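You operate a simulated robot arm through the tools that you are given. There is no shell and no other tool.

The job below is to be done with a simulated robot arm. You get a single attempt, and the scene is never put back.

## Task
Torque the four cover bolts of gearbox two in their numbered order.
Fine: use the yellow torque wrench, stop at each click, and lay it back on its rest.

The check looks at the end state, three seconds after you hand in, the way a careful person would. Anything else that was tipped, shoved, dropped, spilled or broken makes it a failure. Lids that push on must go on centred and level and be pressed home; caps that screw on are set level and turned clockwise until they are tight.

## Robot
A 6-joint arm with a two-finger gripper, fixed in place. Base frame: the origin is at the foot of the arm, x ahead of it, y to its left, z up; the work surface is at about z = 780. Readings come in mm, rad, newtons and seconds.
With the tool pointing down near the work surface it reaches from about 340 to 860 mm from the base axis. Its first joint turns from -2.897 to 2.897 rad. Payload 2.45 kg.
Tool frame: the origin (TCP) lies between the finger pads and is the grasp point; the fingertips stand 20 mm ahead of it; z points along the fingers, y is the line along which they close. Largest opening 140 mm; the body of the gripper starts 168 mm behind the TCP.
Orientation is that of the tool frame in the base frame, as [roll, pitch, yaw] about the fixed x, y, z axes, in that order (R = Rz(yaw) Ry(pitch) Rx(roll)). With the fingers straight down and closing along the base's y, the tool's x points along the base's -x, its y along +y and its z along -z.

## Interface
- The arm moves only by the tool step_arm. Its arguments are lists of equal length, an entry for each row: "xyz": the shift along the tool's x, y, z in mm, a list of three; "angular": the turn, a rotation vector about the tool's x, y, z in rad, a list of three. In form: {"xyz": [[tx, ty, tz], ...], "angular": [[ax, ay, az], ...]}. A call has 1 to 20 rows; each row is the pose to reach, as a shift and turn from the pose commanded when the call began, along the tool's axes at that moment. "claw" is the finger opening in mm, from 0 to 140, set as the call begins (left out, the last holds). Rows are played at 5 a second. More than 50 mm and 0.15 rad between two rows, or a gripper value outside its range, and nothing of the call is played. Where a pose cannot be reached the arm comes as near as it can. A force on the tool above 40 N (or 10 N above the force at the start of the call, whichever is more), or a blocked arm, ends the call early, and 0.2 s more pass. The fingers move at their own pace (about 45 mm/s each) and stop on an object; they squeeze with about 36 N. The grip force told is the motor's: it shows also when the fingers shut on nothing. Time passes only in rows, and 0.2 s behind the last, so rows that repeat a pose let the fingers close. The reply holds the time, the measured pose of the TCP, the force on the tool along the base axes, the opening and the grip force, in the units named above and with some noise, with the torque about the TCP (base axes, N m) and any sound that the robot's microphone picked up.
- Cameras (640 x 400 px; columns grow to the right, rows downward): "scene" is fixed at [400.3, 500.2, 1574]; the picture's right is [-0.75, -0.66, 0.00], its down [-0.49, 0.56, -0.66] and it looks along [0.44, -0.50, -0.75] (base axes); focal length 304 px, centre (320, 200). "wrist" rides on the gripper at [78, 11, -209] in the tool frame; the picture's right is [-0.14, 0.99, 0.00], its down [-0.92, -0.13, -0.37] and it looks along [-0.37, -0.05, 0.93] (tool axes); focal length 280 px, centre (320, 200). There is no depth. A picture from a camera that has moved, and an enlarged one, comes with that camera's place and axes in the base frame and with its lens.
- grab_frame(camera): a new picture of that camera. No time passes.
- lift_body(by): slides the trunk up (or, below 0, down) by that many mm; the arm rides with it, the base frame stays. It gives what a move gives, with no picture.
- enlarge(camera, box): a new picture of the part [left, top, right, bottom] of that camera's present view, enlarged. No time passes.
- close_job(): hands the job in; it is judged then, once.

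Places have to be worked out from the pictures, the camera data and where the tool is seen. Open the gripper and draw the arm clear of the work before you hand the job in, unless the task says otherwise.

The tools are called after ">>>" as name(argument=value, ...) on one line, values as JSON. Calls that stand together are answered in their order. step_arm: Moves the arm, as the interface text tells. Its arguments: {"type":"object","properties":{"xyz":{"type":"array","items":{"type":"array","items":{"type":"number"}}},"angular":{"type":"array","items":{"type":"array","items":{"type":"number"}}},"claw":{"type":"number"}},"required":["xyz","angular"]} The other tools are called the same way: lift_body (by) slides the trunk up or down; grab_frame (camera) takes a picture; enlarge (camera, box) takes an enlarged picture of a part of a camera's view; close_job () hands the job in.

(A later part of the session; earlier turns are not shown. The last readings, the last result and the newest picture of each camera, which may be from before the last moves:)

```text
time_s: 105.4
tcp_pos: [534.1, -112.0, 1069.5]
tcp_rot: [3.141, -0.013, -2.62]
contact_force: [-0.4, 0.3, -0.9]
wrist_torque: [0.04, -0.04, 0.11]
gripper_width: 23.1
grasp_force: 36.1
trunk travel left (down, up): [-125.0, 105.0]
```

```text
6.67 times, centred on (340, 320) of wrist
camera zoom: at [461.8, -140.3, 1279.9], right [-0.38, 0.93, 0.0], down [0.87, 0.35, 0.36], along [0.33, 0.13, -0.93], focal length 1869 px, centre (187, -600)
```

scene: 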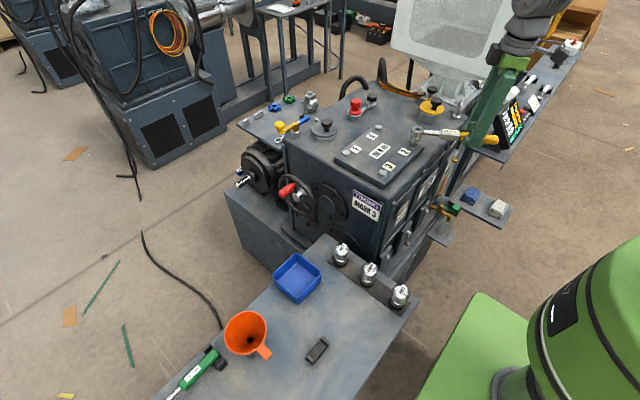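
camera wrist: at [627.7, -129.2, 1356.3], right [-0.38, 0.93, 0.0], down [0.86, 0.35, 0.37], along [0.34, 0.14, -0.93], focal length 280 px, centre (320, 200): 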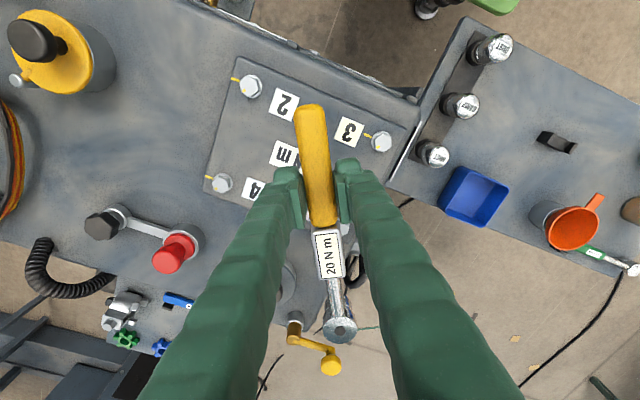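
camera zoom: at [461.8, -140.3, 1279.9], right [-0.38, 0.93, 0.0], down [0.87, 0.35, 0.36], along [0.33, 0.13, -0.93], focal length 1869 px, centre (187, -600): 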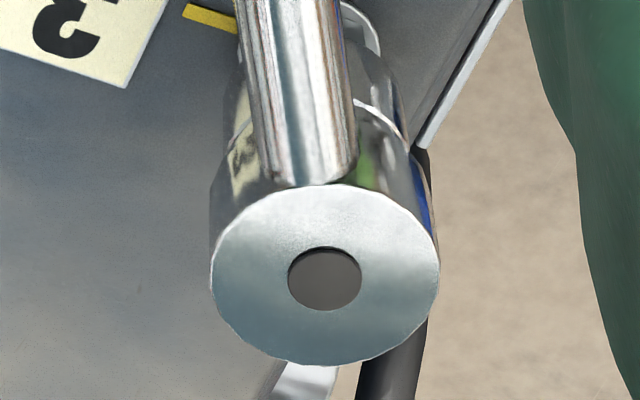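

I'll lift, re-level the wrench (it has tipped up about 1.3°), and re-measure before trying again with level attempts.

>>> step_arm(xyz=[[0, 0, -3], [0, 0, -6], [0, 0, -6], [0, 0, -6], [0, 0, -6]], angular=[[0, 0, 0], [0, 0, 0], [0, 0.012, 0], [0, 0.023, 0], [0, 0.023, 0]])

>>> enlarge(camera="scene", box=[368, 156, 392, 182])

>>> enlarge(camera="wrist", box=[300, 290, 380, 350])

```text
time_s: 106.6
tcp_pos: [532.4, -110.5, 1076.0]
tcp_rot: [3.141, -0.037, -2.618]
contact_force: [-0.3, -0.6, -3.3]
wrist_torque: [-0.05, 0.12, 0.01]
gripper_width: 23.0
grasp_force: 35.6
trunk travel left (down, up): [-125.0, 105.0]
```

```text
15.38 times, centred on (380, 169) of scene
camera zoom: at [400.3, 500.2, 1574.0], right [-0.75, -0.66, 0.0], down [-0.49, 0.56, -0.66], along [0.44, -0.5, -0.75], focal length 4669 px, centre (-603, 677)
```

zoom: 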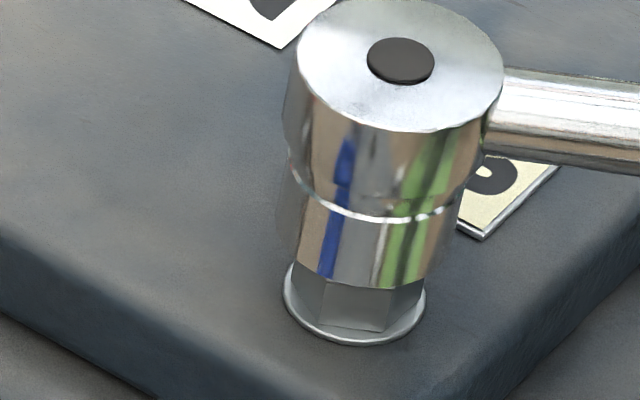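

```text
6.67 times, centred on (340, 320) of wrist
camera zoom: at [466.4, -137.3, 1287.7], right [-0.38, 0.93, 0.0], down [0.87, 0.36, 0.33], along [0.31, 0.12, -0.94], focal length 1869 px, centre (187, -600)
```

zoom: 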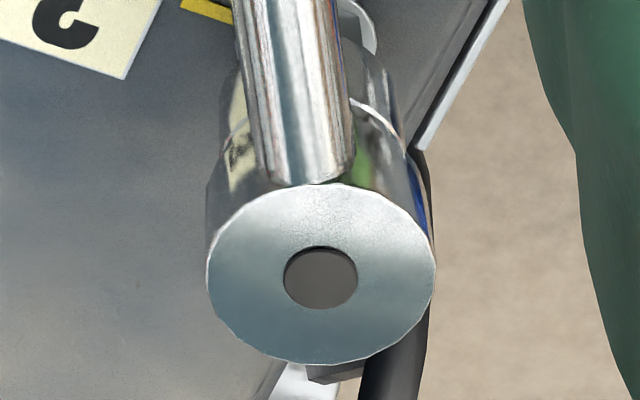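

Level again. By the scene view it's about 0.2 mm left, with the depth uncertain by about ±1 mm. I'll try straight lowering here and watch the force.

>>> step_arm(xyz=[[0.2, 0, 0], [0.12, 0, 2], [0.07, 0, 3.5], [0.03, 0, 4.6], [0.03, 0, 4.6]], angular=[[0, 0, 0], [0, 0, 0], [0, 0, 0], [0, 0, 0], [0, 0, 0]])

```text
time_s: 107.8
tcp_pos: [534.2, -112.4, 1071.4]
tcp_rot: [3.14, -0.034, -2.618]
contact_force: [1.3, 0.6, 6.9]
wrist_torque: [0.6, -0.97, 0.02]
gripper_width: 22.6
grasp_force: 35.9
trunk travel left (down, up): [-125.0, 105.0]
```

Contact at 9.7 N, so no entry here. I'll lift, shift 1 mm away from the camera, and try again.

>>> step_arm(xyz=[[0.17, 0, -4.6], [0, -0.98, -4.6], [-0.08, -0.98, -2.5], [-0.14, -0.98, -1], [-0.19, -0.98, 0], [-0.19, -0.98, 0]], angular=[[0, 0, 0], [0, 0, 0], [0, 0, 0], [0, 0, 0], [0, 0, 0], [0, 0, 0]])

>>> enlarge(camera="scene", box=[368, 156, 392, 182])

>>> enlarge(camera="wrist", box=[300, 290, 380, 350])

```text
time_s: 109.2
tcp_pos: [533.4, -113.2, 1071.1]
tcp_rot: [3.14, -0.037, -2.618]
contact_force: [-3.9, -3.6, 3.6]
wrist_torque: [0.2, -0.44, -0.2]
gripper_width: 23.0
grasp_force: 36.0
trunk travel left (down, up): [-125.0, 105.0]
```

```text
15.38 times, centred on (380, 169) of scene
camera zoom: at [400.3, 500.2, 1574.0], right [-0.75, -0.66, 0.0], down [-0.49, 0.56, -0.66], along [0.44, -0.5, -0.75], focal length 4669 px, centre (-603, 677)
```

zoom: 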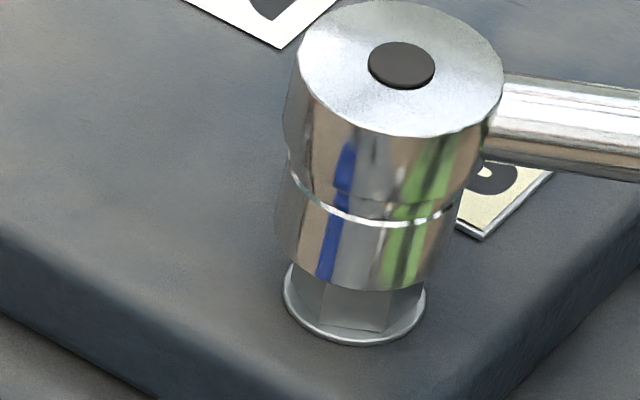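

```text
6.67 times, centred on (340, 320) of wrist
camera zoom: at [466.8, -138.9, 1283.0], right [-0.38, 0.93, 0.0], down [0.87, 0.36, 0.33], along [0.31, 0.12, -0.94], focal length 1869 px, centre (187, -600)
```

zoom: 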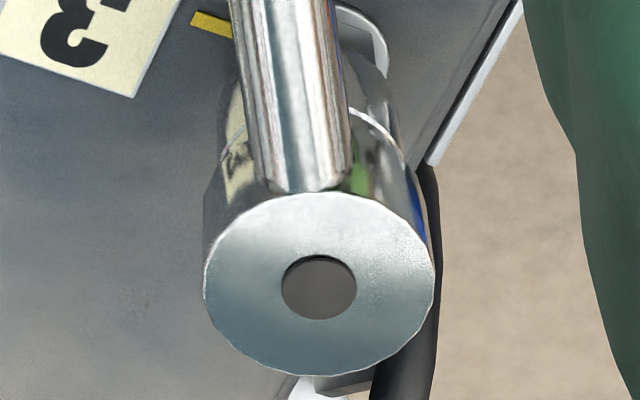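

This contact state shows the socket is about 3 mm too far from the camera (arm repeatability is around 1 mm per move). I'll slide it slowly back toward the camera under this light contact until it catches.

>>> step_arm(xyz=[[0.4, 0, 0], [0.46, 0.3, 0], [0.52, 0.6, 0.1], [0.57, 0.9, 0.1], [0.63, 1.2, 0.2], [0.69, 1.5, 0.2], [0.75, 1.8, 0.3], [0.8, 2.1, 0.3], [0.86, 2.4, 0.4], [0.92, 2.7, 0.4], [0.97, 3.0, 0.5], [1.03, 3.3, 0.5], [1.03, 3.3, 0.5]], angular=[[0, 0, 0], [0, 0, 0], [0, 0, 0], [0, 0, 0], [0, 0, 0], [0, 0, 0], [0, 0, 0], [0, 0, 0], [0, 0, 0], [0, 0, 0], [0, 0, 0], [0, 0, 0], [0, 0, 0]])

>>> enlarge(camera="scene", box=[368, 156, 392, 182])

>>> enlarge(camera="wrist", box=[300, 290, 380, 350])

```text
time_s: 112.0
tcp_pos: [532.0, -109.0, 1070.1]
tcp_rot: [-3.14, -0.036, -2.618]
contact_force: [-0.6, -0.1, -3.4]
wrist_torque: [-0.09, 0.1, 0.0]
gripper_width: 23.0
grasp_force: 35.9
trunk travel left (down, up): [-125.0, 105.0]
```

```text
15.38 times, centred on (380, 169) of scene
camera zoom: at [400.3, 500.2, 1574.0], right [-0.75, -0.66, 0.0], down [-0.49, 0.56, -0.66], along [0.44, -0.5, -0.75], focal length 4669 px, centre (-603, 677)
```

zoom: 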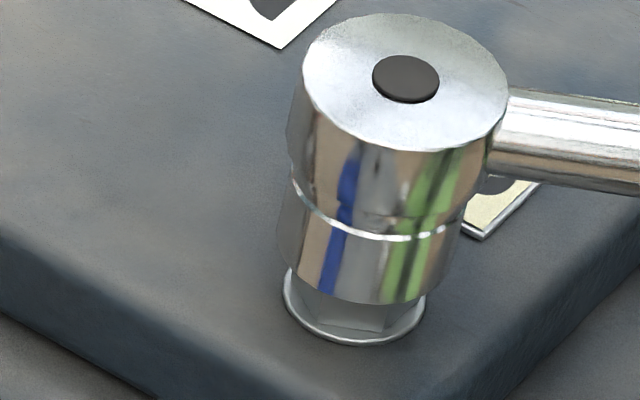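

```text
6.67 times, centred on (340, 320) of wrist
camera zoom: at [464.8, -136.7, 1282.1], right [-0.38, 0.93, 0.0], down [0.87, 0.36, 0.33], along [0.31, 0.12, -0.94], focal length 1869 px, centre (187, -600)
```

zoom: 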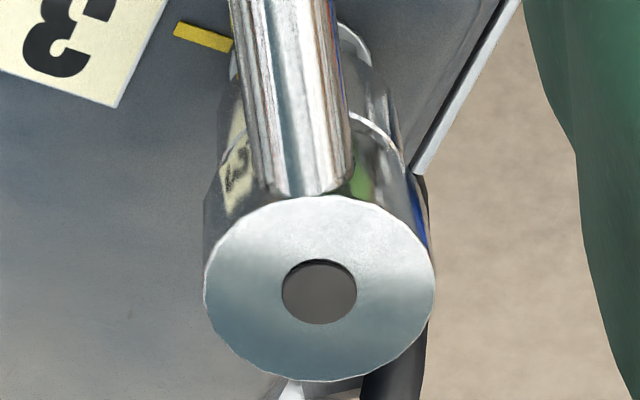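

Forces are zero and the head sits at about the contact height, nearly centred, but tipped 1° up. I'll level it while compensating the shift, and lower 2 mm to test.

>>> step_arm(xyz=[[-0.5, 0, 0], [-0.9, 0.05, 0], [-0.95, 0.05, 1], [-1.0, 0.05, 2], [-1.0, 0.05, 2]], angular=[[0, 0.008, 0], [0, 0.017, 0], [0, 0.017, 0], [0, 0.017, 0], [0, 0.017, 0]])

>>> enlarge(camera="scene", box=[368, 156, 392, 182])

>>> enlarge(camera="wrist", box=[300, 290, 380, 350])

```text
time_s: 113.2
tcp_pos: [532.3, -109.8, 1067.8]
tcp_rot: [-3.141, -0.055, -2.618]
contact_force: [-1.2, -3.7, 0.3]
wrist_torque: [0.0, -0.1, -0.25]
gripper_width: 23.2
grasp_force: 35.7
trunk travel left (down, up): [-125.0, 105.0]
```

```text
15.38 times, centred on (380, 169) of scene
camera zoom: at [400.3, 500.2, 1574.0], right [-0.75, -0.66, 0.0], down [-0.49, 0.56, -0.66], along [0.44, -0.5, -0.75], focal length 4669 px, centre (-603, 677)
```

zoom: 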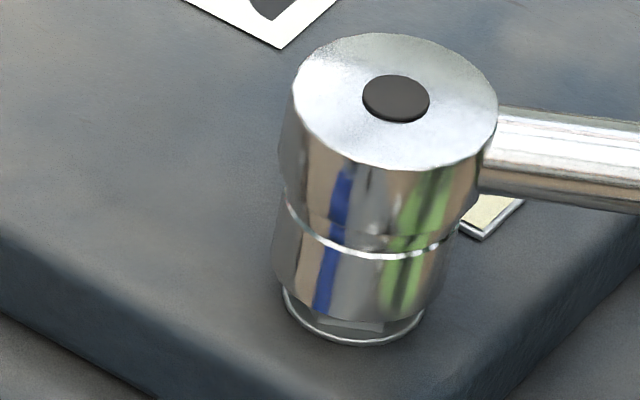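

```text
6.67 times, centred on (340, 320) of wrist
camera zoom: at [468.4, -134.2, 1281.2], right [-0.38, 0.93, -0.01], down [0.88, 0.36, 0.32], along [0.3, 0.11, -0.95], focal length 1869 px, centre (187, -600)
```

zoom: 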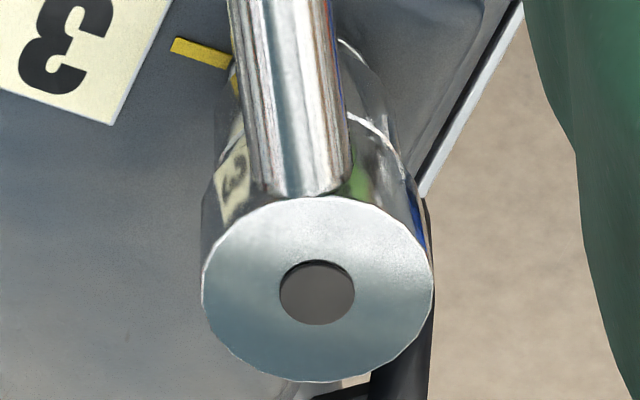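

It's in: the socket has dropped about 4 mm over bolt 3. I'll relax the small side load and lower to the seat.

>>> step_arm(xyz=[[0.25, -0.25, 0], [0.2, -0.25, 1.5], [0.1, -0.25, 3], [0.0, -0.25, 4.5], [0.0, -0.25, 4.5]], angular=[[0, 0, 0], [0, 0, 0], [0, 0, 0], [0, 0, 0], [0, 0, 0]])

>>> enlarge(camera="scene", box=[368, 156, 392, 182])

>>> enlarge(camera="wrist", box=[300, 290, 380, 350])

```text
time_s: 114.4
tcp_pos: [533.2, -109.3, 1063.9]
tcp_rot: [-3.14, -0.054, -2.619]
contact_force: [-1.4, -1.7, -1.7]
wrist_torque: [-0.03, -0.05, -0.13]
gripper_width: 22.7
grasp_force: 36.6
trunk travel left (down, up): [-125.0, 105.0]
```

```text
15.38 times, centred on (380, 169) of scene
camera zoom: at [400.3, 500.2, 1574.0], right [-0.75, -0.66, 0.0], down [-0.49, 0.56, -0.66], along [0.44, -0.5, -0.75], focal length 4669 px, centre (-603, 677)
```

zoom: 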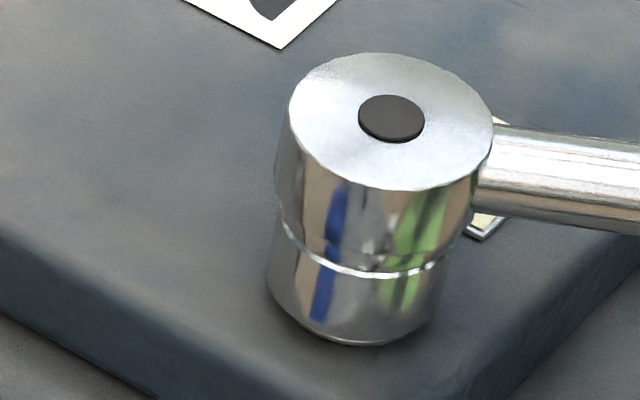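

```text
6.67 times, centred on (340, 320) of wrist
camera zoom: at [468.5, -134.2, 1276.8], right [-0.38, 0.93, -0.01], down [0.88, 0.36, 0.32], along [0.3, 0.11, -0.95], focal length 1869 px, centre (187, -600)
```

zoom: 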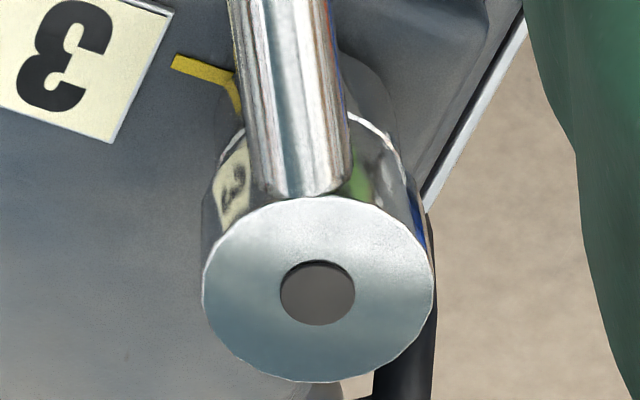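

Seated on bolt 3. I'll turn clockwise with vertical-axis compensation for the tool's pitch, first 0.3 rad.

>>> step_arm(xyz=[[-0.04, 3.5, 0], [-0.18, 7.02, 0], [-0.4, 10.5, -0.02], [-0.7, 14.0, -0.04], [-1.1, 17.48, -0.06], [-1.57, 20.95, -0.09], [-2.14, 24.4, -0.12], [-2.79, 27.85, -0.15], [-3.53, 31.27, -0.19], [-4.35, 34.67, -0.24], [-5.27, 38.05, -0.29], [-6.26, 41.4, -0.34], [-6.26, 41.4, -0.34]], angular=[[-0.0014, 0, 0.025], [-0.0027, 0, 0.05], [-0.0041, 0, 0.075], [-0.0055, 0, 0.1], [-0.0068, 0, 0.125], [-0.0082, 0, 0.15], [-0.0095, 0, 0.175], [-0.0109, 0, 0.2], [-0.0123, 0, 0.225], [-0.0136, 0, 0.25], [-0.015, 0, 0.275], [-0.0164, 0, 0.3], [-0.0164, 0, 0.3]])

>>> enlarge(camera="wrist", box=[300, 290, 380, 350])

```text
time_s: 117.2
tcp_pos: [518.3, -70.8, 1063.1]
tcp_rot: [-3.141, -0.054, -2.919]
contact_force: [1.9, -0.4, -0.3]
wrist_torque: [0.01, -0.22, -0.06]
gripper_width: 22.7
grasp_force: 36.3
trunk travel left (down, up): [-125.0, 105.0]
```

```text
6.67 times, centred on (340, 320) of wrist
camera zoom: at [448.7, -75.7, 1276.9], right [-0.09, 1.0, -0.01], down [0.94, 0.08, 0.32], along [0.32, 0.02, -0.95], focal length 1869 px, centre (187, -600)
```

zoom: 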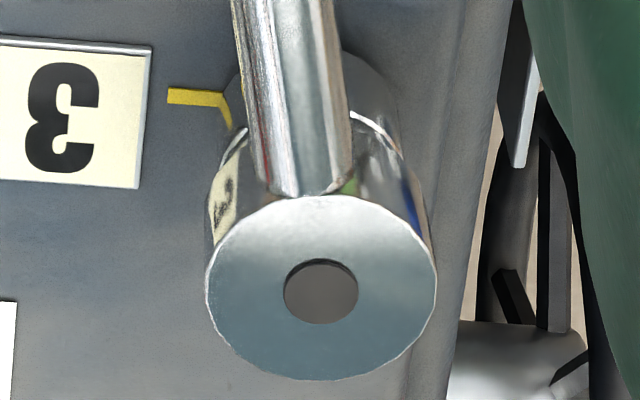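

Smooth. Another 0.3 rad, to 0.6.

>>> step_arm(xyz=[[-0.04, 3.5, -0.1], [-0.18, 7.02, -0.2], [-0.4, 10.5, -0.22], [-0.7, 14.0, -0.24], [-1.1, 17.48, -0.26], [-1.57, 20.95, -0.29], [-2.14, 24.4, -0.32], [-2.79, 27.85, -0.35], [-3.53, 31.27, -0.39], [-4.35, 34.67, -0.44], [-5.27, 38.05, -0.49], [-6.26, 41.4, -0.54], [-6.26, 41.4, -0.54]], angular=[[-0.0014, 0, 0.025], [-0.0027, 0, 0.05], [-0.0041, 0, 0.075], [-0.0055, 0, 0.1], [-0.0068, 0, 0.125], [-0.0082, 0, 0.15], [-0.0095, 0, 0.175], [-0.0109, 0, 0.2], [-0.0123, 0, 0.225], [-0.0136, 0, 0.25], [-0.015, 0, 0.275], [-0.0164, 0, 0.3], [-0.0164, 0, 0.3]])

>>> enlarge(camera="wrist", box=[300, 290, 380, 350])

```text
time_s: 120.0
tcp_pos: [513.5, -29.2, 1064.4]
tcp_rot: [3.14, -0.055, 3.065]
contact_force: [2.9, -2.0, -1.1]
wrist_torque: [-0.02, -0.01, -0.15]
gripper_width: 23.0
grasp_force: 35.6
trunk travel left (down, up): [-125.0, 105.0]
```

```text
6.67 times, centred on (340, 320) of wrist
camera zoom: at [447.4, -13.2, 1276.8], right [0.21, 0.98, -0.01], down [0.93, -0.2, 0.32], along [0.31, -0.07, -0.95], focal length 1869 px, centre (187, -600)
```

zoom: 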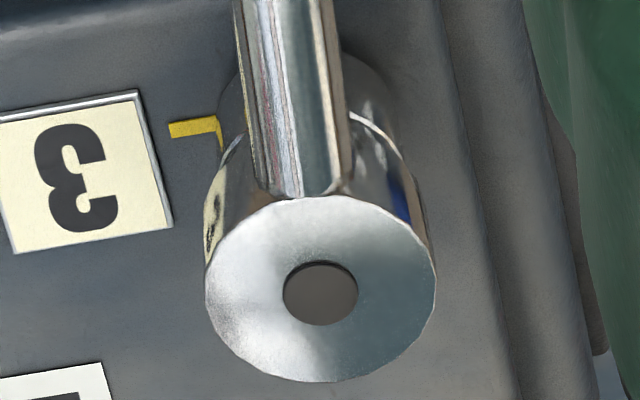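

Another 0.3 rad, to 0.9, with a -0.3 mm radial trim.

>>> step_arm(xyz=[[-0.2, 3.5, 0], [-0.45, 7.02, 0], [-0.7, 10.5, -0.02], [-1.0, 14.0, -0.04], [-1.4, 17.48, -0.06], [-1.87, 20.95, -0.09], [-2.44, 24.4, -0.12], [-3.09, 27.85, -0.15], [-3.83, 31.27, -0.19], [-4.65, 34.67, -0.24], [-5.57, 38.05, -0.29], [-6.56, 41.4, -0.34], [-6.56, 41.4, -0.34]], angular=[[-0.0014, 0, 0.025], [-0.0027, 0, 0.05], [-0.0041, 0, 0.075], [-0.0055, 0, 0.1], [-0.0068, 0, 0.125], [-0.0082, 0, 0.15], [-0.0095, 0, 0.175], [-0.0109, 0, 0.2], [-0.0123, 0, 0.225], [-0.0136, 0, 0.25], [-0.015, 0, 0.275], [-0.0164, 0, 0.3], [-0.0164, 0, 0.3]])

>>> enlarge(camera="wrist", box=[300, 290, 380, 350])

>>> enlarge(camera="scene", box=[360, 150, 400, 185])

```text
time_s: 122.8
tcp_pos: [523.3, 11.1, 1063.0]
tcp_rot: [3.14, -0.055, 2.765]
contact_force: [-4.6, 1.8, -0.6]
wrist_torque: [0.1, 0.12, 0.13]
gripper_width: 22.9
grasp_force: 35.8
trunk travel left (down, up): [-125.0, 105.0]
```

```text
6.67 times, centred on (340, 320) of wrist
camera zoom: at [464.3, 45.7, 1276.8], right [0.49, 0.87, -0.01], down [0.83, -0.47, 0.32], along [0.27, -0.16, -0.95], focal length 1869 px, centre (187, -600)
```

zoom: 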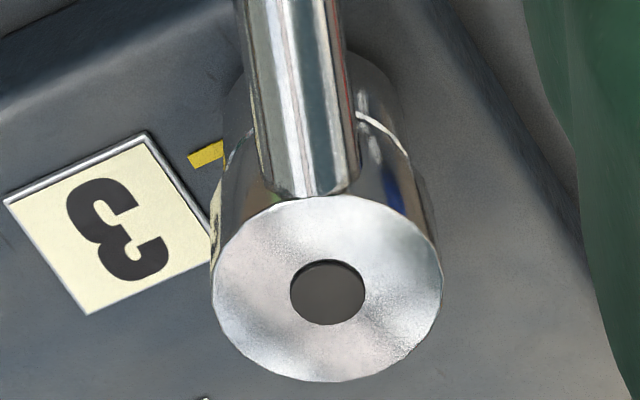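

```text
11.43 times, centred on (380, 168) of scene
camera zoom: at [400.3, 500.2, 1574.0], right [-0.75, -0.66, 0.0], down [-0.49, 0.56, -0.66], along [0.44, -0.5, -0.75], focal length 3469 px, centre (-366, 571)
```

zoom: 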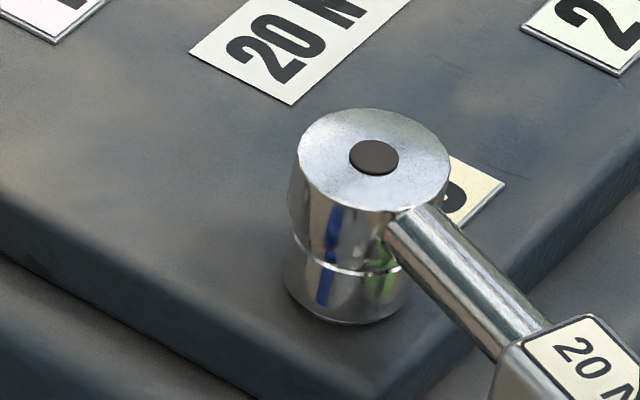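

Lamp off at 0.9 rad. Now 0.1 rad with a +0.5 mm trim.

>>> step_arm(xyz=[[0.3, 2.8, 0], [0.39, 5.6, 0], [0.25, 8.4, -0.01], [0.05, 11.2, -0.02], [-0.2, 14.0, -0.04], [-0.2, 14.0, -0.04]], angular=[[-0.0011, 0, 0.02], [-0.0022, 0, 0.04], [-0.0033, 0, 0.06], [-0.0044, 0, 0.08], [-0.0055, 0, 0.1], [-0.0055, 0, 0.1]])

>>> enlarge(camera="wrist", box=[310, 300, 370, 345])

```text
time_s: 124.2
tcp_pos: [528.9, 25.4, 1063.2]
tcp_rot: [3.141, -0.054, 2.663]
contact_force: [1.0, -0.8, 1.9]
wrist_torque: [-0.09, -0.28, 0.06]
gripper_width: 22.9
grasp_force: 36.3
trunk travel left (down, up): [-125.0, 105.0]
```

```text
8.89 times, centred on (340, 322) of wrist
camera zoom: at [473.8, 64.4, 1276.8], right [0.58, 0.82, -0.01], down [0.78, -0.55, 0.32], along [0.26, -0.19, -0.95], focal length 2492 px, centre (142, -889)
```

zoom: 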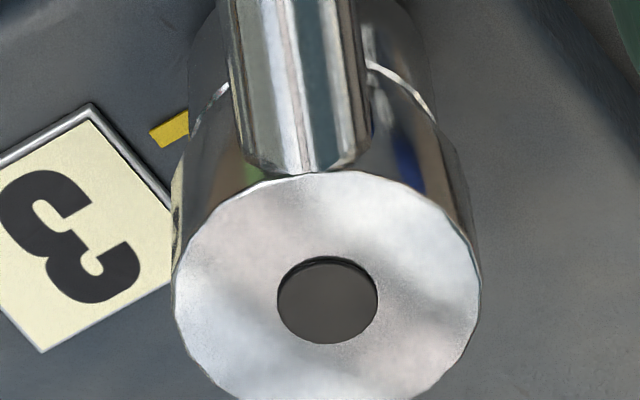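

Lamp off at 1.0 rad. I'll raise 0.5 mm and go 0.06 rad more.

>>> step_arm(xyz=[[-0.01, 2.1, -0.3], [-0.06, 4.2, -0.5], [-0.14, 6.3, -0.5], [-0.25, 8.4, -0.5], [-0.25, 8.4, -0.5]], angular=[[-0.0008, 0, 0.015], [-0.0016, 0, 0.03], [-0.0025, 0, 0.045], [-0.0033, 0, 0.06], [-0.0033, 0, 0.06]])

>>> enlarge(camera="wrist", box=[310, 300, 370, 345])

```text
time_s: 125.4
tcp_pos: [533.2, 31.2, 1064.0]
tcp_rot: [-3.14, -0.055, 2.605]
contact_force: [2.6, -2.7, -4.3]
wrist_torque: [0.14, 0.2, 0.12]
gripper_width: 22.9
grasp_force: 35.8
trunk travel left (down, up): [-125.0, 105.0]
```

```text
8.89 times, centred on (340, 322) of wrist
camera zoom: at [480.6, 74.9, 1277.1], right [0.63, 0.78, -0.01], down [0.74, -0.59, 0.32], along [0.24, -0.2, -0.95], focal length 2492 px, centre (142, -889)
```

zoom: 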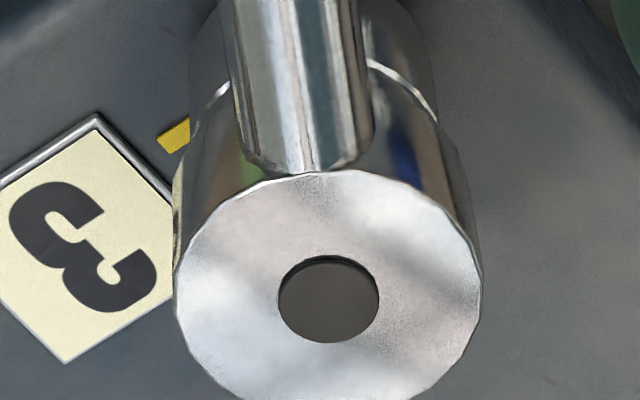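

Lamp off at 1.06 rad. Another 0.05 rad with a -0.3 mm trim.

>>> step_arm(xyz=[[-0.2, 1.75, 0], [-0.33, 3.5, 0], [-0.4, 5.25, 0], [-0.47, 7.0, 0]], angular=[[-0.0007, 0, 0.0125], [-0.0014, 0, 0.025], [-0.002, 0, 0.0375], [-0.0027, 0, 0.05]])

>>> enlarge(camera="wrist", box=[310, 300, 370, 345])

```text
time_s: 126.4
tcp_pos: [537.4, 37.9, 1063.6]
tcp_rot: [3.14, -0.054, 2.554]
contact_force: [1.8, -2.0, 0.7]
wrist_torque: [-0.11, -0.15, 0.12]
gripper_width: 23.0
grasp_force: 36.2
trunk travel left (down, up): [-125.0, 105.0]
```

```text
8.89 times, centred on (340, 322) of wrist
camera zoom: at [486.4, 83.3, 1277.1], right [0.66, 0.75, -0.01], down [0.71, -0.63, 0.32], along [0.23, -0.22, -0.95], focal length 2492 px, centre (142, -889)
```

zoom: 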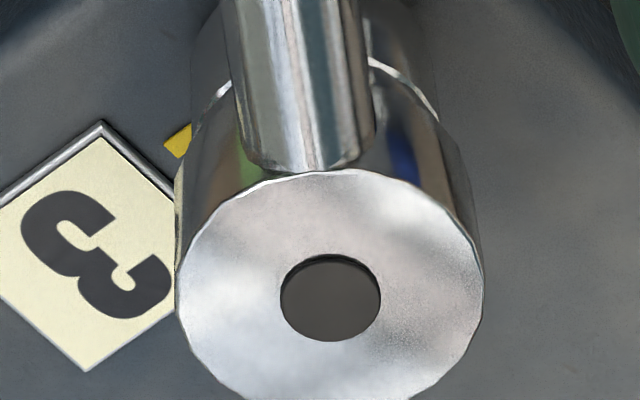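

Lamp off at 1.11 rad. Next 0.03 rad steps.

>>> step_arm(xyz=[[-0.1, 1.4, -0.1], [-0.2, 2.8, -0.2], [-0.26, 4.2, -0.2]], angular=[[-0.0005, 0, 0.01], [-0.0011, 0, 0.02], [-0.0016, 0, 0.03]])

>>> enlarge(camera="wrist", box=[310, 300, 370, 345])

```text
time_s: 127.2
tcp_pos: [539.8, 41.5, 1063.8]
tcp_rot: [3.139, -0.055, 2.525]
contact_force: [1.1, -1.1, -1.2]
wrist_torque: [0.03, 0.04, 0.22]
gripper_width: 22.9
grasp_force: 36.2
trunk travel left (down, up): [-125.0, 105.0]
```

```text
8.89 times, centred on (340, 322) of wrist
camera zoom: at [490.3, 88.2, 1277.4], right [0.69, 0.73, -0.01], down [0.69, -0.65, 0.32], along [0.23, -0.22, -0.95], focal length 2492 px, centre (142, -889)
```

zoom: 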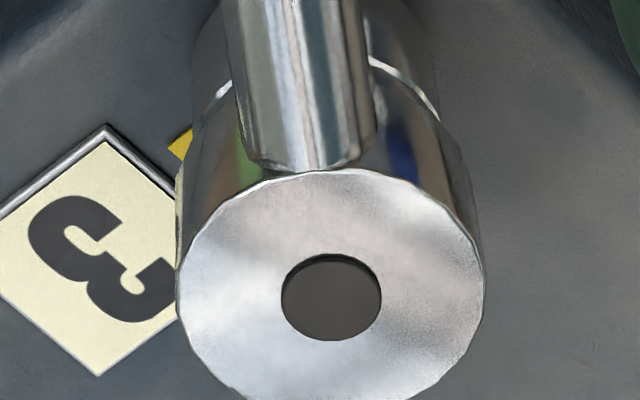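

Lamp off at 1.14 rad. Next 0.03 rad.

>>> step_arm(xyz=[[0, 1.4, 0], [-0.02, 2.8, 0], [-0.06, 4.2, 0]], angular=[[-0.0005, 0, 0.01], [-0.0011, 0, 0.02], [-0.0016, 0, 0.03]])

>>> enlarge(camera="wrist", box=[310, 300, 370, 345])

```text
time_s: 128.0
tcp_pos: [540.9, 44.0, 1064.6]
tcp_rot: [-3.141, -0.055, 2.495]
contact_force: [1.0, 0.6, -3.7]
wrist_torque: [0.17, 0.18, 0.22]
gripper_width: 23.1
grasp_force: 36.1
trunk travel left (down, up): [-125.0, 105.0]
```

```text
8.89 times, centred on (340, 322) of wrist
camera zoom: at [494.2, 92.9, 1277.6], right [0.71, 0.71, -0.01], down [0.67, -0.67, 0.32], along [0.22, -0.23, -0.95], focal length 2492 px, centre (142, -889)
```

zoom: 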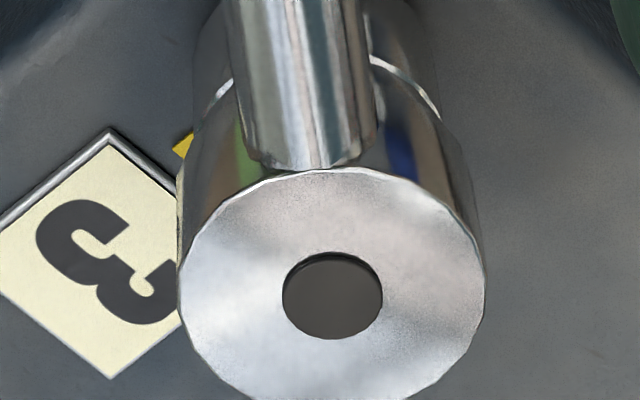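

Lamp off at 1.17 rad. Next 0.03 rad.

>>> step_arm(xyz=[[0, 1.4, 0], [-0.02, 2.8, 0], [-0.06, 4.2, 0]], angular=[[-0.0005, 0, 0.01], [-0.0011, 0, 0.02], [-0.0016, 0, 0.03]])

>>> enlarge(camera="wrist", box=[310, 300, 370, 345])

```text
time_s: 128.8
tcp_pos: [544.9, 47.5, 1065.2]
tcp_rot: [3.14, -0.054, 2.465]
contact_force: [-0.7, -1.8, -2.4]
wrist_torque: [0.07, 0.12, 0.01]
gripper_width: 23.0
grasp_force: 35.8
trunk travel left (down, up): [-125.0, 105.0]
```

```text
8.89 times, centred on (340, 322) of wrist
camera zoom: at [498.3, 97.8, 1277.9], right [0.73, 0.69, -0.01], down [0.65, -0.69, 0.32], along [0.21, -0.24, -0.95], focal length 2492 px, centre (142, -889)
```

zoom: 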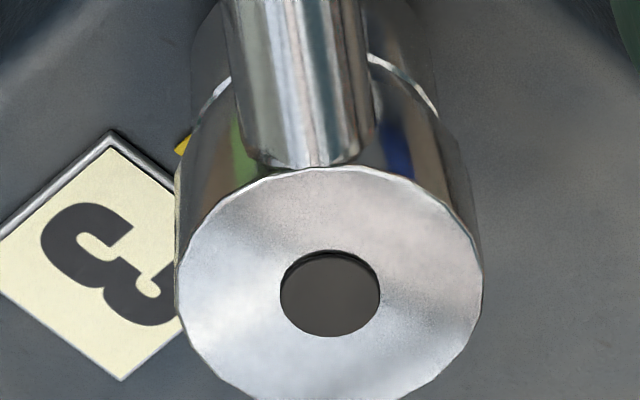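

Lamp off at 1.20 rad. Next 0.03 rad.

>>> step_arm(xyz=[[0, 1.4, 0.1], [-0.02, 2.8, 0.2], [-0.06, 4.2, 0.3]], angular=[[-0.0005, 0, 0.01], [-0.0011, 0, 0.02], [-0.0016, 0, 0.03]])

>>> enlarge(camera="wrist", box=[310, 300, 370, 345])

```text
time_s: 129.6
tcp_pos: [546.3, 51.6, 1065.1]
tcp_rot: [3.138, -0.055, 2.433]
contact_force: [-1.5, 0.6, 0.2]
wrist_torque: [-0.06, -0.13, 0.08]
gripper_width: 23.1
grasp_force: 35.7
trunk travel left (down, up): [-125.0, 105.0]
```

```text
8.89 times, centred on (340, 322) of wrist
camera zoom: at [502.5, 102.4, 1277.8], right [0.75, 0.66, -0.01], down [0.63, -0.71, 0.32], along [0.21, -0.24, -0.95], focal length 2492 px, centre (142, -889)
```

zoom: 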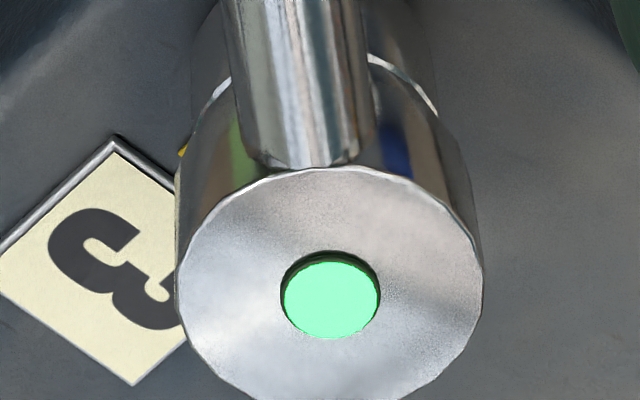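

The lamp is green at 1.23 rad, so bolt 3 has clicked. I'll back off 0.05 rad within the play, then lift.

>>> step_arm(xyz=[[-0.02, -2.1, 0], [-0.06, -4.2, 0], [-0.17, -7.0, 0], [-0.17, -7.0, 0]], angular=[[0.0008, 0, -0.015], [0.0016, 0, -0.03], [0.0027, 0, -0.05], [0.0027, 0, -0.05]])

```text
time_s: 130.6
tcp_pos: [543.2, 45.5, 1063.7]
tcp_rot: [3.141, -0.056, 2.483]
contact_force: [3.1, 1.1, -2.4]
wrist_torque: [0.12, 0.03, 0.38]
gripper_width: 22.9
grasp_force: 36.4
trunk travel left (down, up): [-125.0, 105.0]
```

Side loads are small (about 3 N). I'll lift off slowly.

>>> step_arm(xyz=[[-0.1, 0.2, 0], [0.0, 0.2, -2], [0.1, 0.2, -4], [0.23, 0.2, -6], [0.4, 0.2, -9], [0.55, 0.2, -12], [0.77, 0.2, -16], [1.0, 0.2, -20], [1.0, 0.2, -20]], angular=[[0, 0, 0], [0, 0, 0], [0, 0, 0], [0, 0, 0], [0, 0, 0], [0, 0, 0], [0, 0, 0], [0, 0, 0], [0, 0, 0]])

>>> enlarge(camera="scene", box=[360, 150, 400, 185])

>>> enlarge(camera="wrist", box=[300, 290, 380, 350])

```text
time_s: 132.6
tcp_pos: [543.5, 44.6, 1084.6]
tcp_rot: [3.14, -0.057, 2.485]
contact_force: [0.1, -0.5, -2.9]
wrist_torque: [0.05, 0.06, 0.01]
gripper_width: 23.2
grasp_force: 35.7
trunk travel left (down, up): [-125.0, 105.0]
```

```text
11.43 times, centred on (380, 168) of scene
camera zoom: at [400.3, 500.2, 1574.0], right [-0.75, -0.66, 0.0], down [-0.49, 0.56, -0.66], along [0.44, -0.5, -0.75], focal length 3469 px, centre (-366, 571)
```

zoom: 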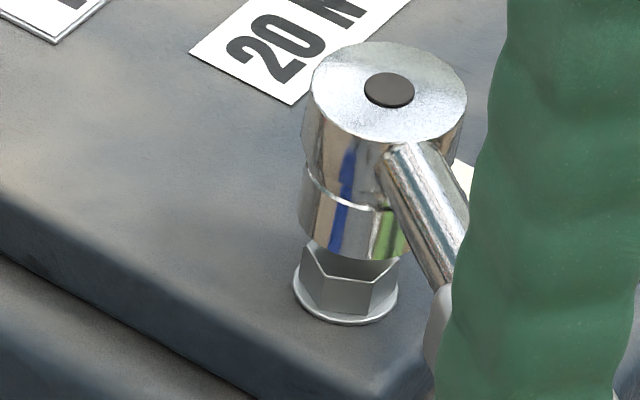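

```text
6.67 times, centred on (340, 320) of wrist
camera zoom: at [496.0, 94.3, 1297.4], right [0.71, 0.7, -0.01], down [0.67, -0.68, 0.32], along [0.22, -0.23, -0.95], focal length 1869 px, centre (187, -600)
```

zoom: 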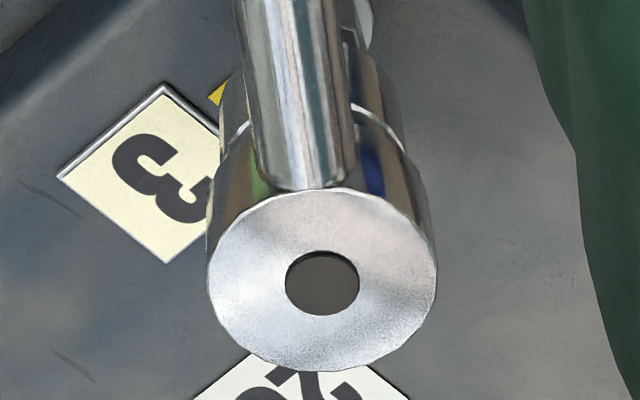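

Bolt 3 is done and released. Now bolt 4 at about (773.7,-200.2): I'll approach with the handle at 210°, giving TCP ≈ (652,-271), travelling at a safe height. I'll check hopper clearance on arrival.

>>> step_arm(xyz=[[1.7, 0, -32], [3.5, 0, -65], [-24.4, -18.4, -66.5], [-52.2, -36.8, -68], [-80.1, -55.2, -69.6], [-107.9, -73.6, -71.1], [-135.8, -92, -72.6], [-163.7, -110.4, -74.1], [-191.5, -128.8, -75.6], [-219.4, -147.2, -77.2], [-247.2, -165.6, -78.7], [-275.1, -184, -80.2], [-275.1, -184, -80.2]], angular=[[0, 0, 0], [0, 0, 0], [0.0064, 0, -0.118], [0.0129, 0, -0.236], [0.0193, 0, -0.354], [0.0257, 0, -0.472], [0.0322, 0, -0.59], [0.0386, 0, -0.708], [0.045, 0, -0.826], [0.0514, 0, -0.944], [0.0579, 0, -1.062], [0.0643, 0, -1.18], [0.0643, 0, -1.18]])

>>> grab_frame(camera="scene")

>>> grab_frame(camera="wrist")

>>> enlarge(camera="scene", box=[340, 0, 480, 180])

```text
time_s: 135.4
tcp_pos: [651.6, -272.8, 1149.2]
tcp_rot: [3.14, -0.054, -2.617]
contact_force: [-0.1, 0.7, -3.2]
wrist_torque: [-0.09, 0.12, 0.0]
gripper_width: 22.8
grasp_force: 36.1
trunk travel left (down, up): [-125.0, 105.0]
```

```text
taken
```

scene: 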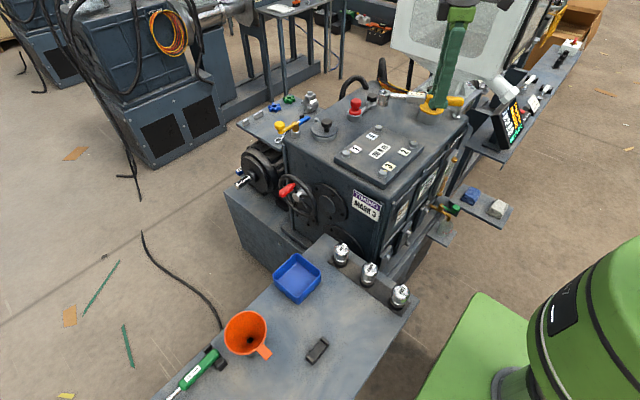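

```text
taken
camera wrist: at [588.2, -297.0, 1361.9], right [-0.38, 0.93, -0.01], down [0.88, 0.36, 0.32], along [0.3, 0.11, -0.95], focal length 280 px, centre (320, 200)
```

wrist: 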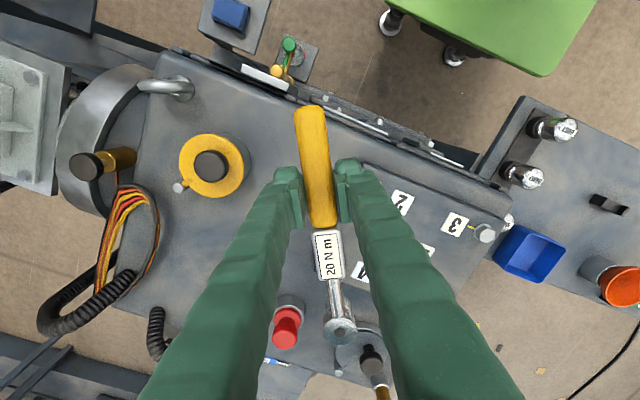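

```text
2.22 times, centred on (410, 90) of scene
camera zoom: at [400.3, 500.2, 1574.0], right [-0.75, -0.66, 0.0], down [-0.49, 0.56, -0.66], along [0.44, -0.5, -0.75], focal length 674 px, centre (120, 444)
```

zoom: 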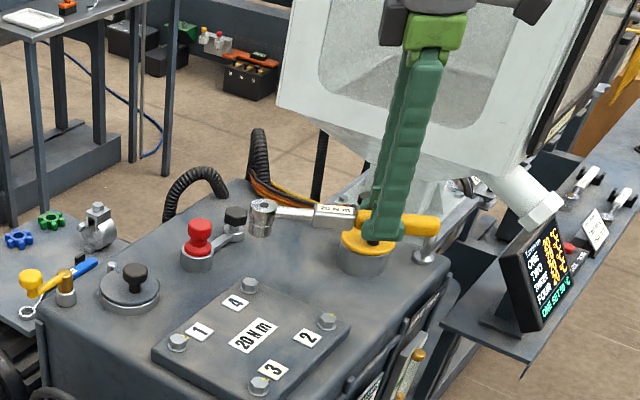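

The hand clears the yellow cap (about 65 mm) and the hopper (over 100 mm). I'll re-measure bolt 4 and check the other bolts' marks before descending.

>>> enlarge(camera="scene", box=[362, 118, 394, 138])

>>> enlarge(camera="scene", box=[364, 162, 396, 182])

>>> enlarge(camera="wrist", box=[300, 290, 380, 350])

```text
16.00 times, centred on (378, 128) of scene
camera zoom: at [400.3, 500.2, 1574.0], right [-0.75, -0.66, 0.0], down [-0.49, 0.56, -0.66], along [0.44, -0.5, -0.75], focal length 4856 px, centre (-608, 1352)
```

zoom: 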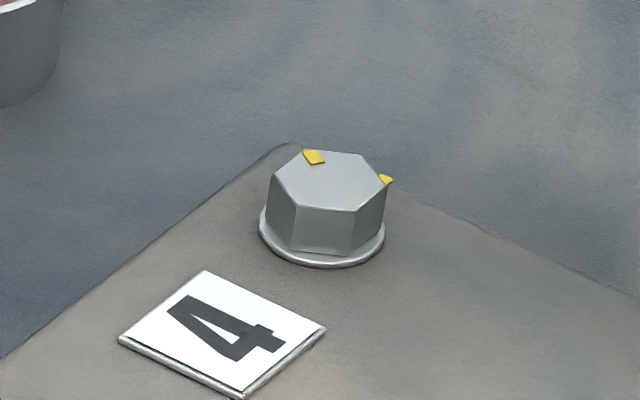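

```text
16.00 times, centred on (380, 172) of scene
camera zoom: at [400.3, 500.2, 1574.0], right [-0.75, -0.66, 0.0], down [-0.49, 0.56, -0.66], along [0.44, -0.5, -0.75], focal length 4856 px, centre (-640, 648)
```

zoom: 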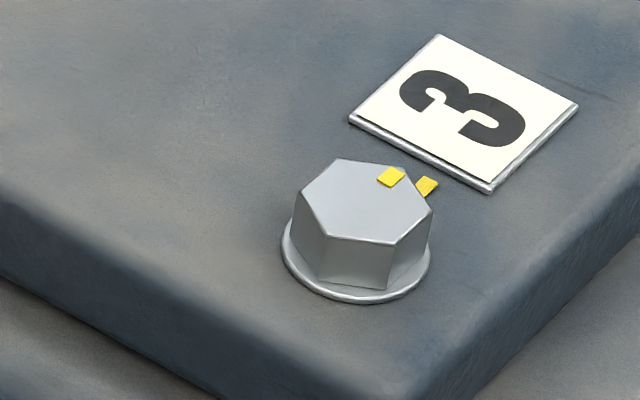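

```text
6.67 times, centred on (340, 320) of wrist
camera zoom: at [588.2, -297.0, 1361.9], right [-0.38, 0.93, -0.01], down [0.88, 0.36, 0.32], along [0.3, 0.11, -0.95], focal length 1869 px, centre (187, -600)
```

zoom: 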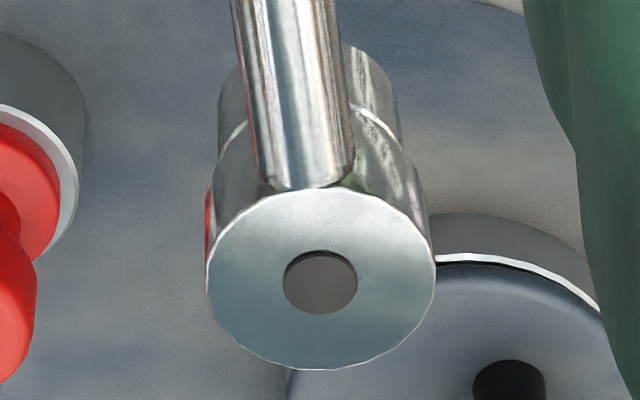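

Bolt 3's mark is aligned as well. I'll descend to a close level hover over bolt 4.

>>> step_arm(xyz=[[-1.5, 0.5, 20], [-3.2, 1.0, 40], [-4.6, 1.48, 58], [-5.3, 1.48, 66], [-5.65, 1.48, 69.9], [-5.65, 1.48, 69.9]], angular=[[0, -0.003, 0], [0, -0.006, 0], [0, -0.0107, 0], [0, -0.0107, 0], [0, -0.0107, 0], [0, -0.0107, 0]])

>>> enlarge(camera="scene", box=[366, 112, 390, 138])

>>> enlarge(camera="wrist", box=[300, 290, 380, 350])

>>> grab_frame(camera="scene")

```text
time_s: 136.8
tcp_pos: [652.1, -268.4, 1078.7]
tcp_rot: [3.139, -0.043, -2.618]
contact_force: [0.3, 0.0, -3.8]
wrist_torque: [-0.07, 0.14, -0.01]
gripper_width: 23.0
grasp_force: 36.1
trunk travel left (down, up): [-125.0, 105.0]
```

```text
15.38 times, centred on (378, 125) of scene
camera zoom: at [400.3, 500.2, 1574.0], right [-0.75, -0.66, 0.0], down [-0.49, 0.56, -0.66], along [0.44, -0.5, -0.75], focal length 4669 px, centre (-572, 1354)
```

zoom: 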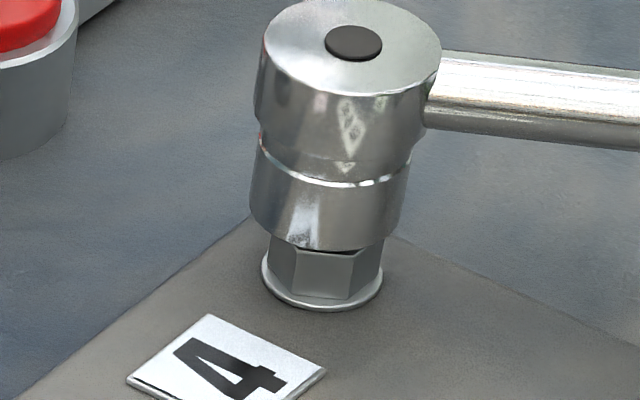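

```text
6.67 times, centred on (340, 320) of wrist
camera zoom: at [586.6, -293.8, 1290.9], right [-0.38, 0.93, -0.01], down [0.87, 0.36, 0.33], along [0.31, 0.12, -0.94], focal length 1869 px, centre (187, -600)
```

zoom: 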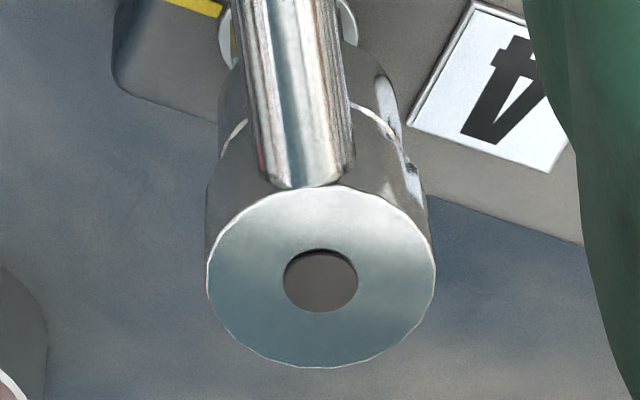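

```text
taken
```

scene: 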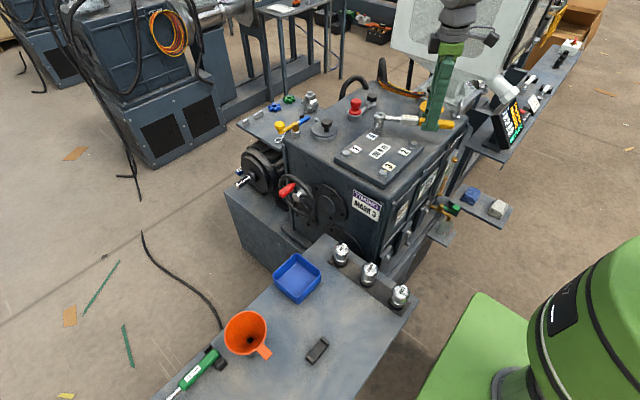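

Level, and about 6 mm above bolt 4's head. It needs about 1.4 mm right and about 2.3 mm away. I'll correct that and lower 3 mm, then re-measure.

>>> step_arm(xyz=[[0.5, -1.3, 0], [0.95, -2.5, 1.5], [0.86, -2.53, 3], [0.86, -2.53, 3]], angular=[[0, 0, 0], [0, 0, 0], [0, 0, 0], [0, 0, 0]])

>>> enlarge(camera="scene", box=[366, 112, 390, 138])

>>> enlarge(camera="wrist", box=[300, 290, 380, 350])

```text
time_s: 137.8
tcp_pos: [652.1, -271.9, 1076.1]
tcp_rot: [3.14, -0.043, -2.619]
contact_force: [-0.5, -0.7, -2.8]
wrist_torque: [-0.06, 0.1, -0.04]
gripper_width: 22.8
grasp_force: 36.1
trunk travel left (down, up): [-125.0, 105.0]
```

```text
15.38 times, centred on (378, 125) of scene
camera zoom: at [400.3, 500.2, 1574.0], right [-0.75, -0.66, 0.0], down [-0.49, 0.56, -0.66], along [0.44, -0.5, -0.75], focal length 4669 px, centre (-572, 1354)
```

zoom: 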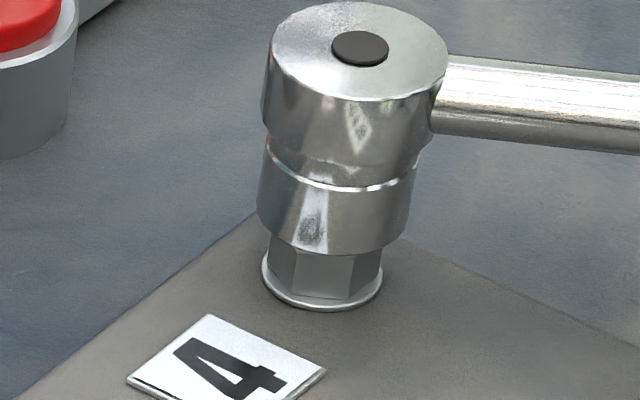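

```text
6.67 times, centred on (340, 320) of wrist
camera zoom: at [586.7, -297.0, 1288.4], right [-0.38, 0.93, -0.01], down [0.87, 0.36, 0.33], along [0.31, 0.12, -0.94], focal length 1869 px, centre (187, -600)
```

zoom: 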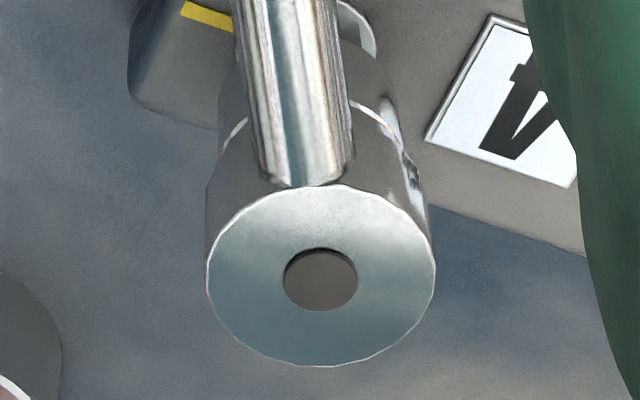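

It's nearly aligned: right offset about 0, with depth estimates averaging to about 0. I'll lower 4.8 mm to test entry.

>>> step_arm(xyz=[[-0.05, -0.2, 0], [-0.12, -0.2, 1.6], [-0.2, -0.2, 3.2], [-0.26, -0.2, 4.8], [-0.26, -0.2, 4.8]], angular=[[0, 0, 0], [0, 0, 0], [0, 0, 0], [0, 0, 0], [0, 0, 0]])

>>> enlarge(camera="scene", box=[366, 112, 390, 138])

>>> enlarge(camera="wrist", box=[300, 290, 380, 350])

```text
time_s: 139.0
tcp_pos: [653.8, -272.3, 1071.8]
tcp_rot: [3.14, -0.041, -2.619]
contact_force: [-0.5, -2.2, 6.6]
wrist_torque: [0.5, -0.98, -0.17]
gripper_width: 22.8
grasp_force: 36.4
trunk travel left (down, up): [-125.0, 105.0]
```

```text
15.38 times, centred on (378, 125) of scene
camera zoom: at [400.3, 500.2, 1574.0], right [-0.75, -0.66, 0.0], down [-0.49, 0.56, -0.66], along [0.44, -0.5, -0.75], focal length 4669 px, centre (-572, 1354)
```

zoom: 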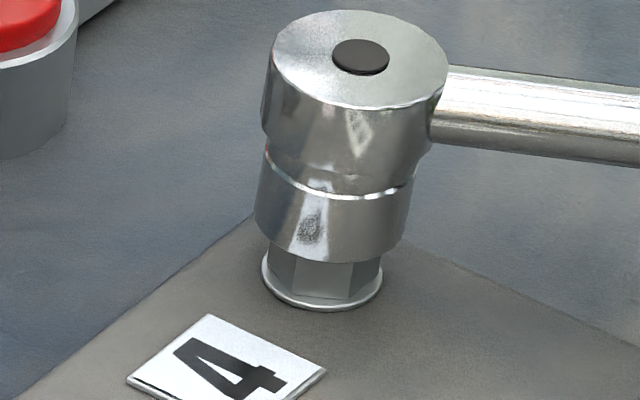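

```text
6.67 times, centred on (340, 320) of wrist
camera zoom: at [586.1, -297.1, 1284.0], right [-0.38, 0.93, -0.01], down [0.87, 0.36, 0.33], along [0.31, 0.12, -0.94], focal length 1869 px, centre (187, -600)
```

zoom: 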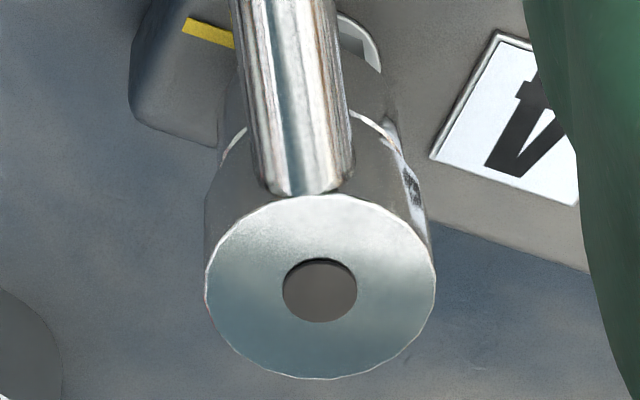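

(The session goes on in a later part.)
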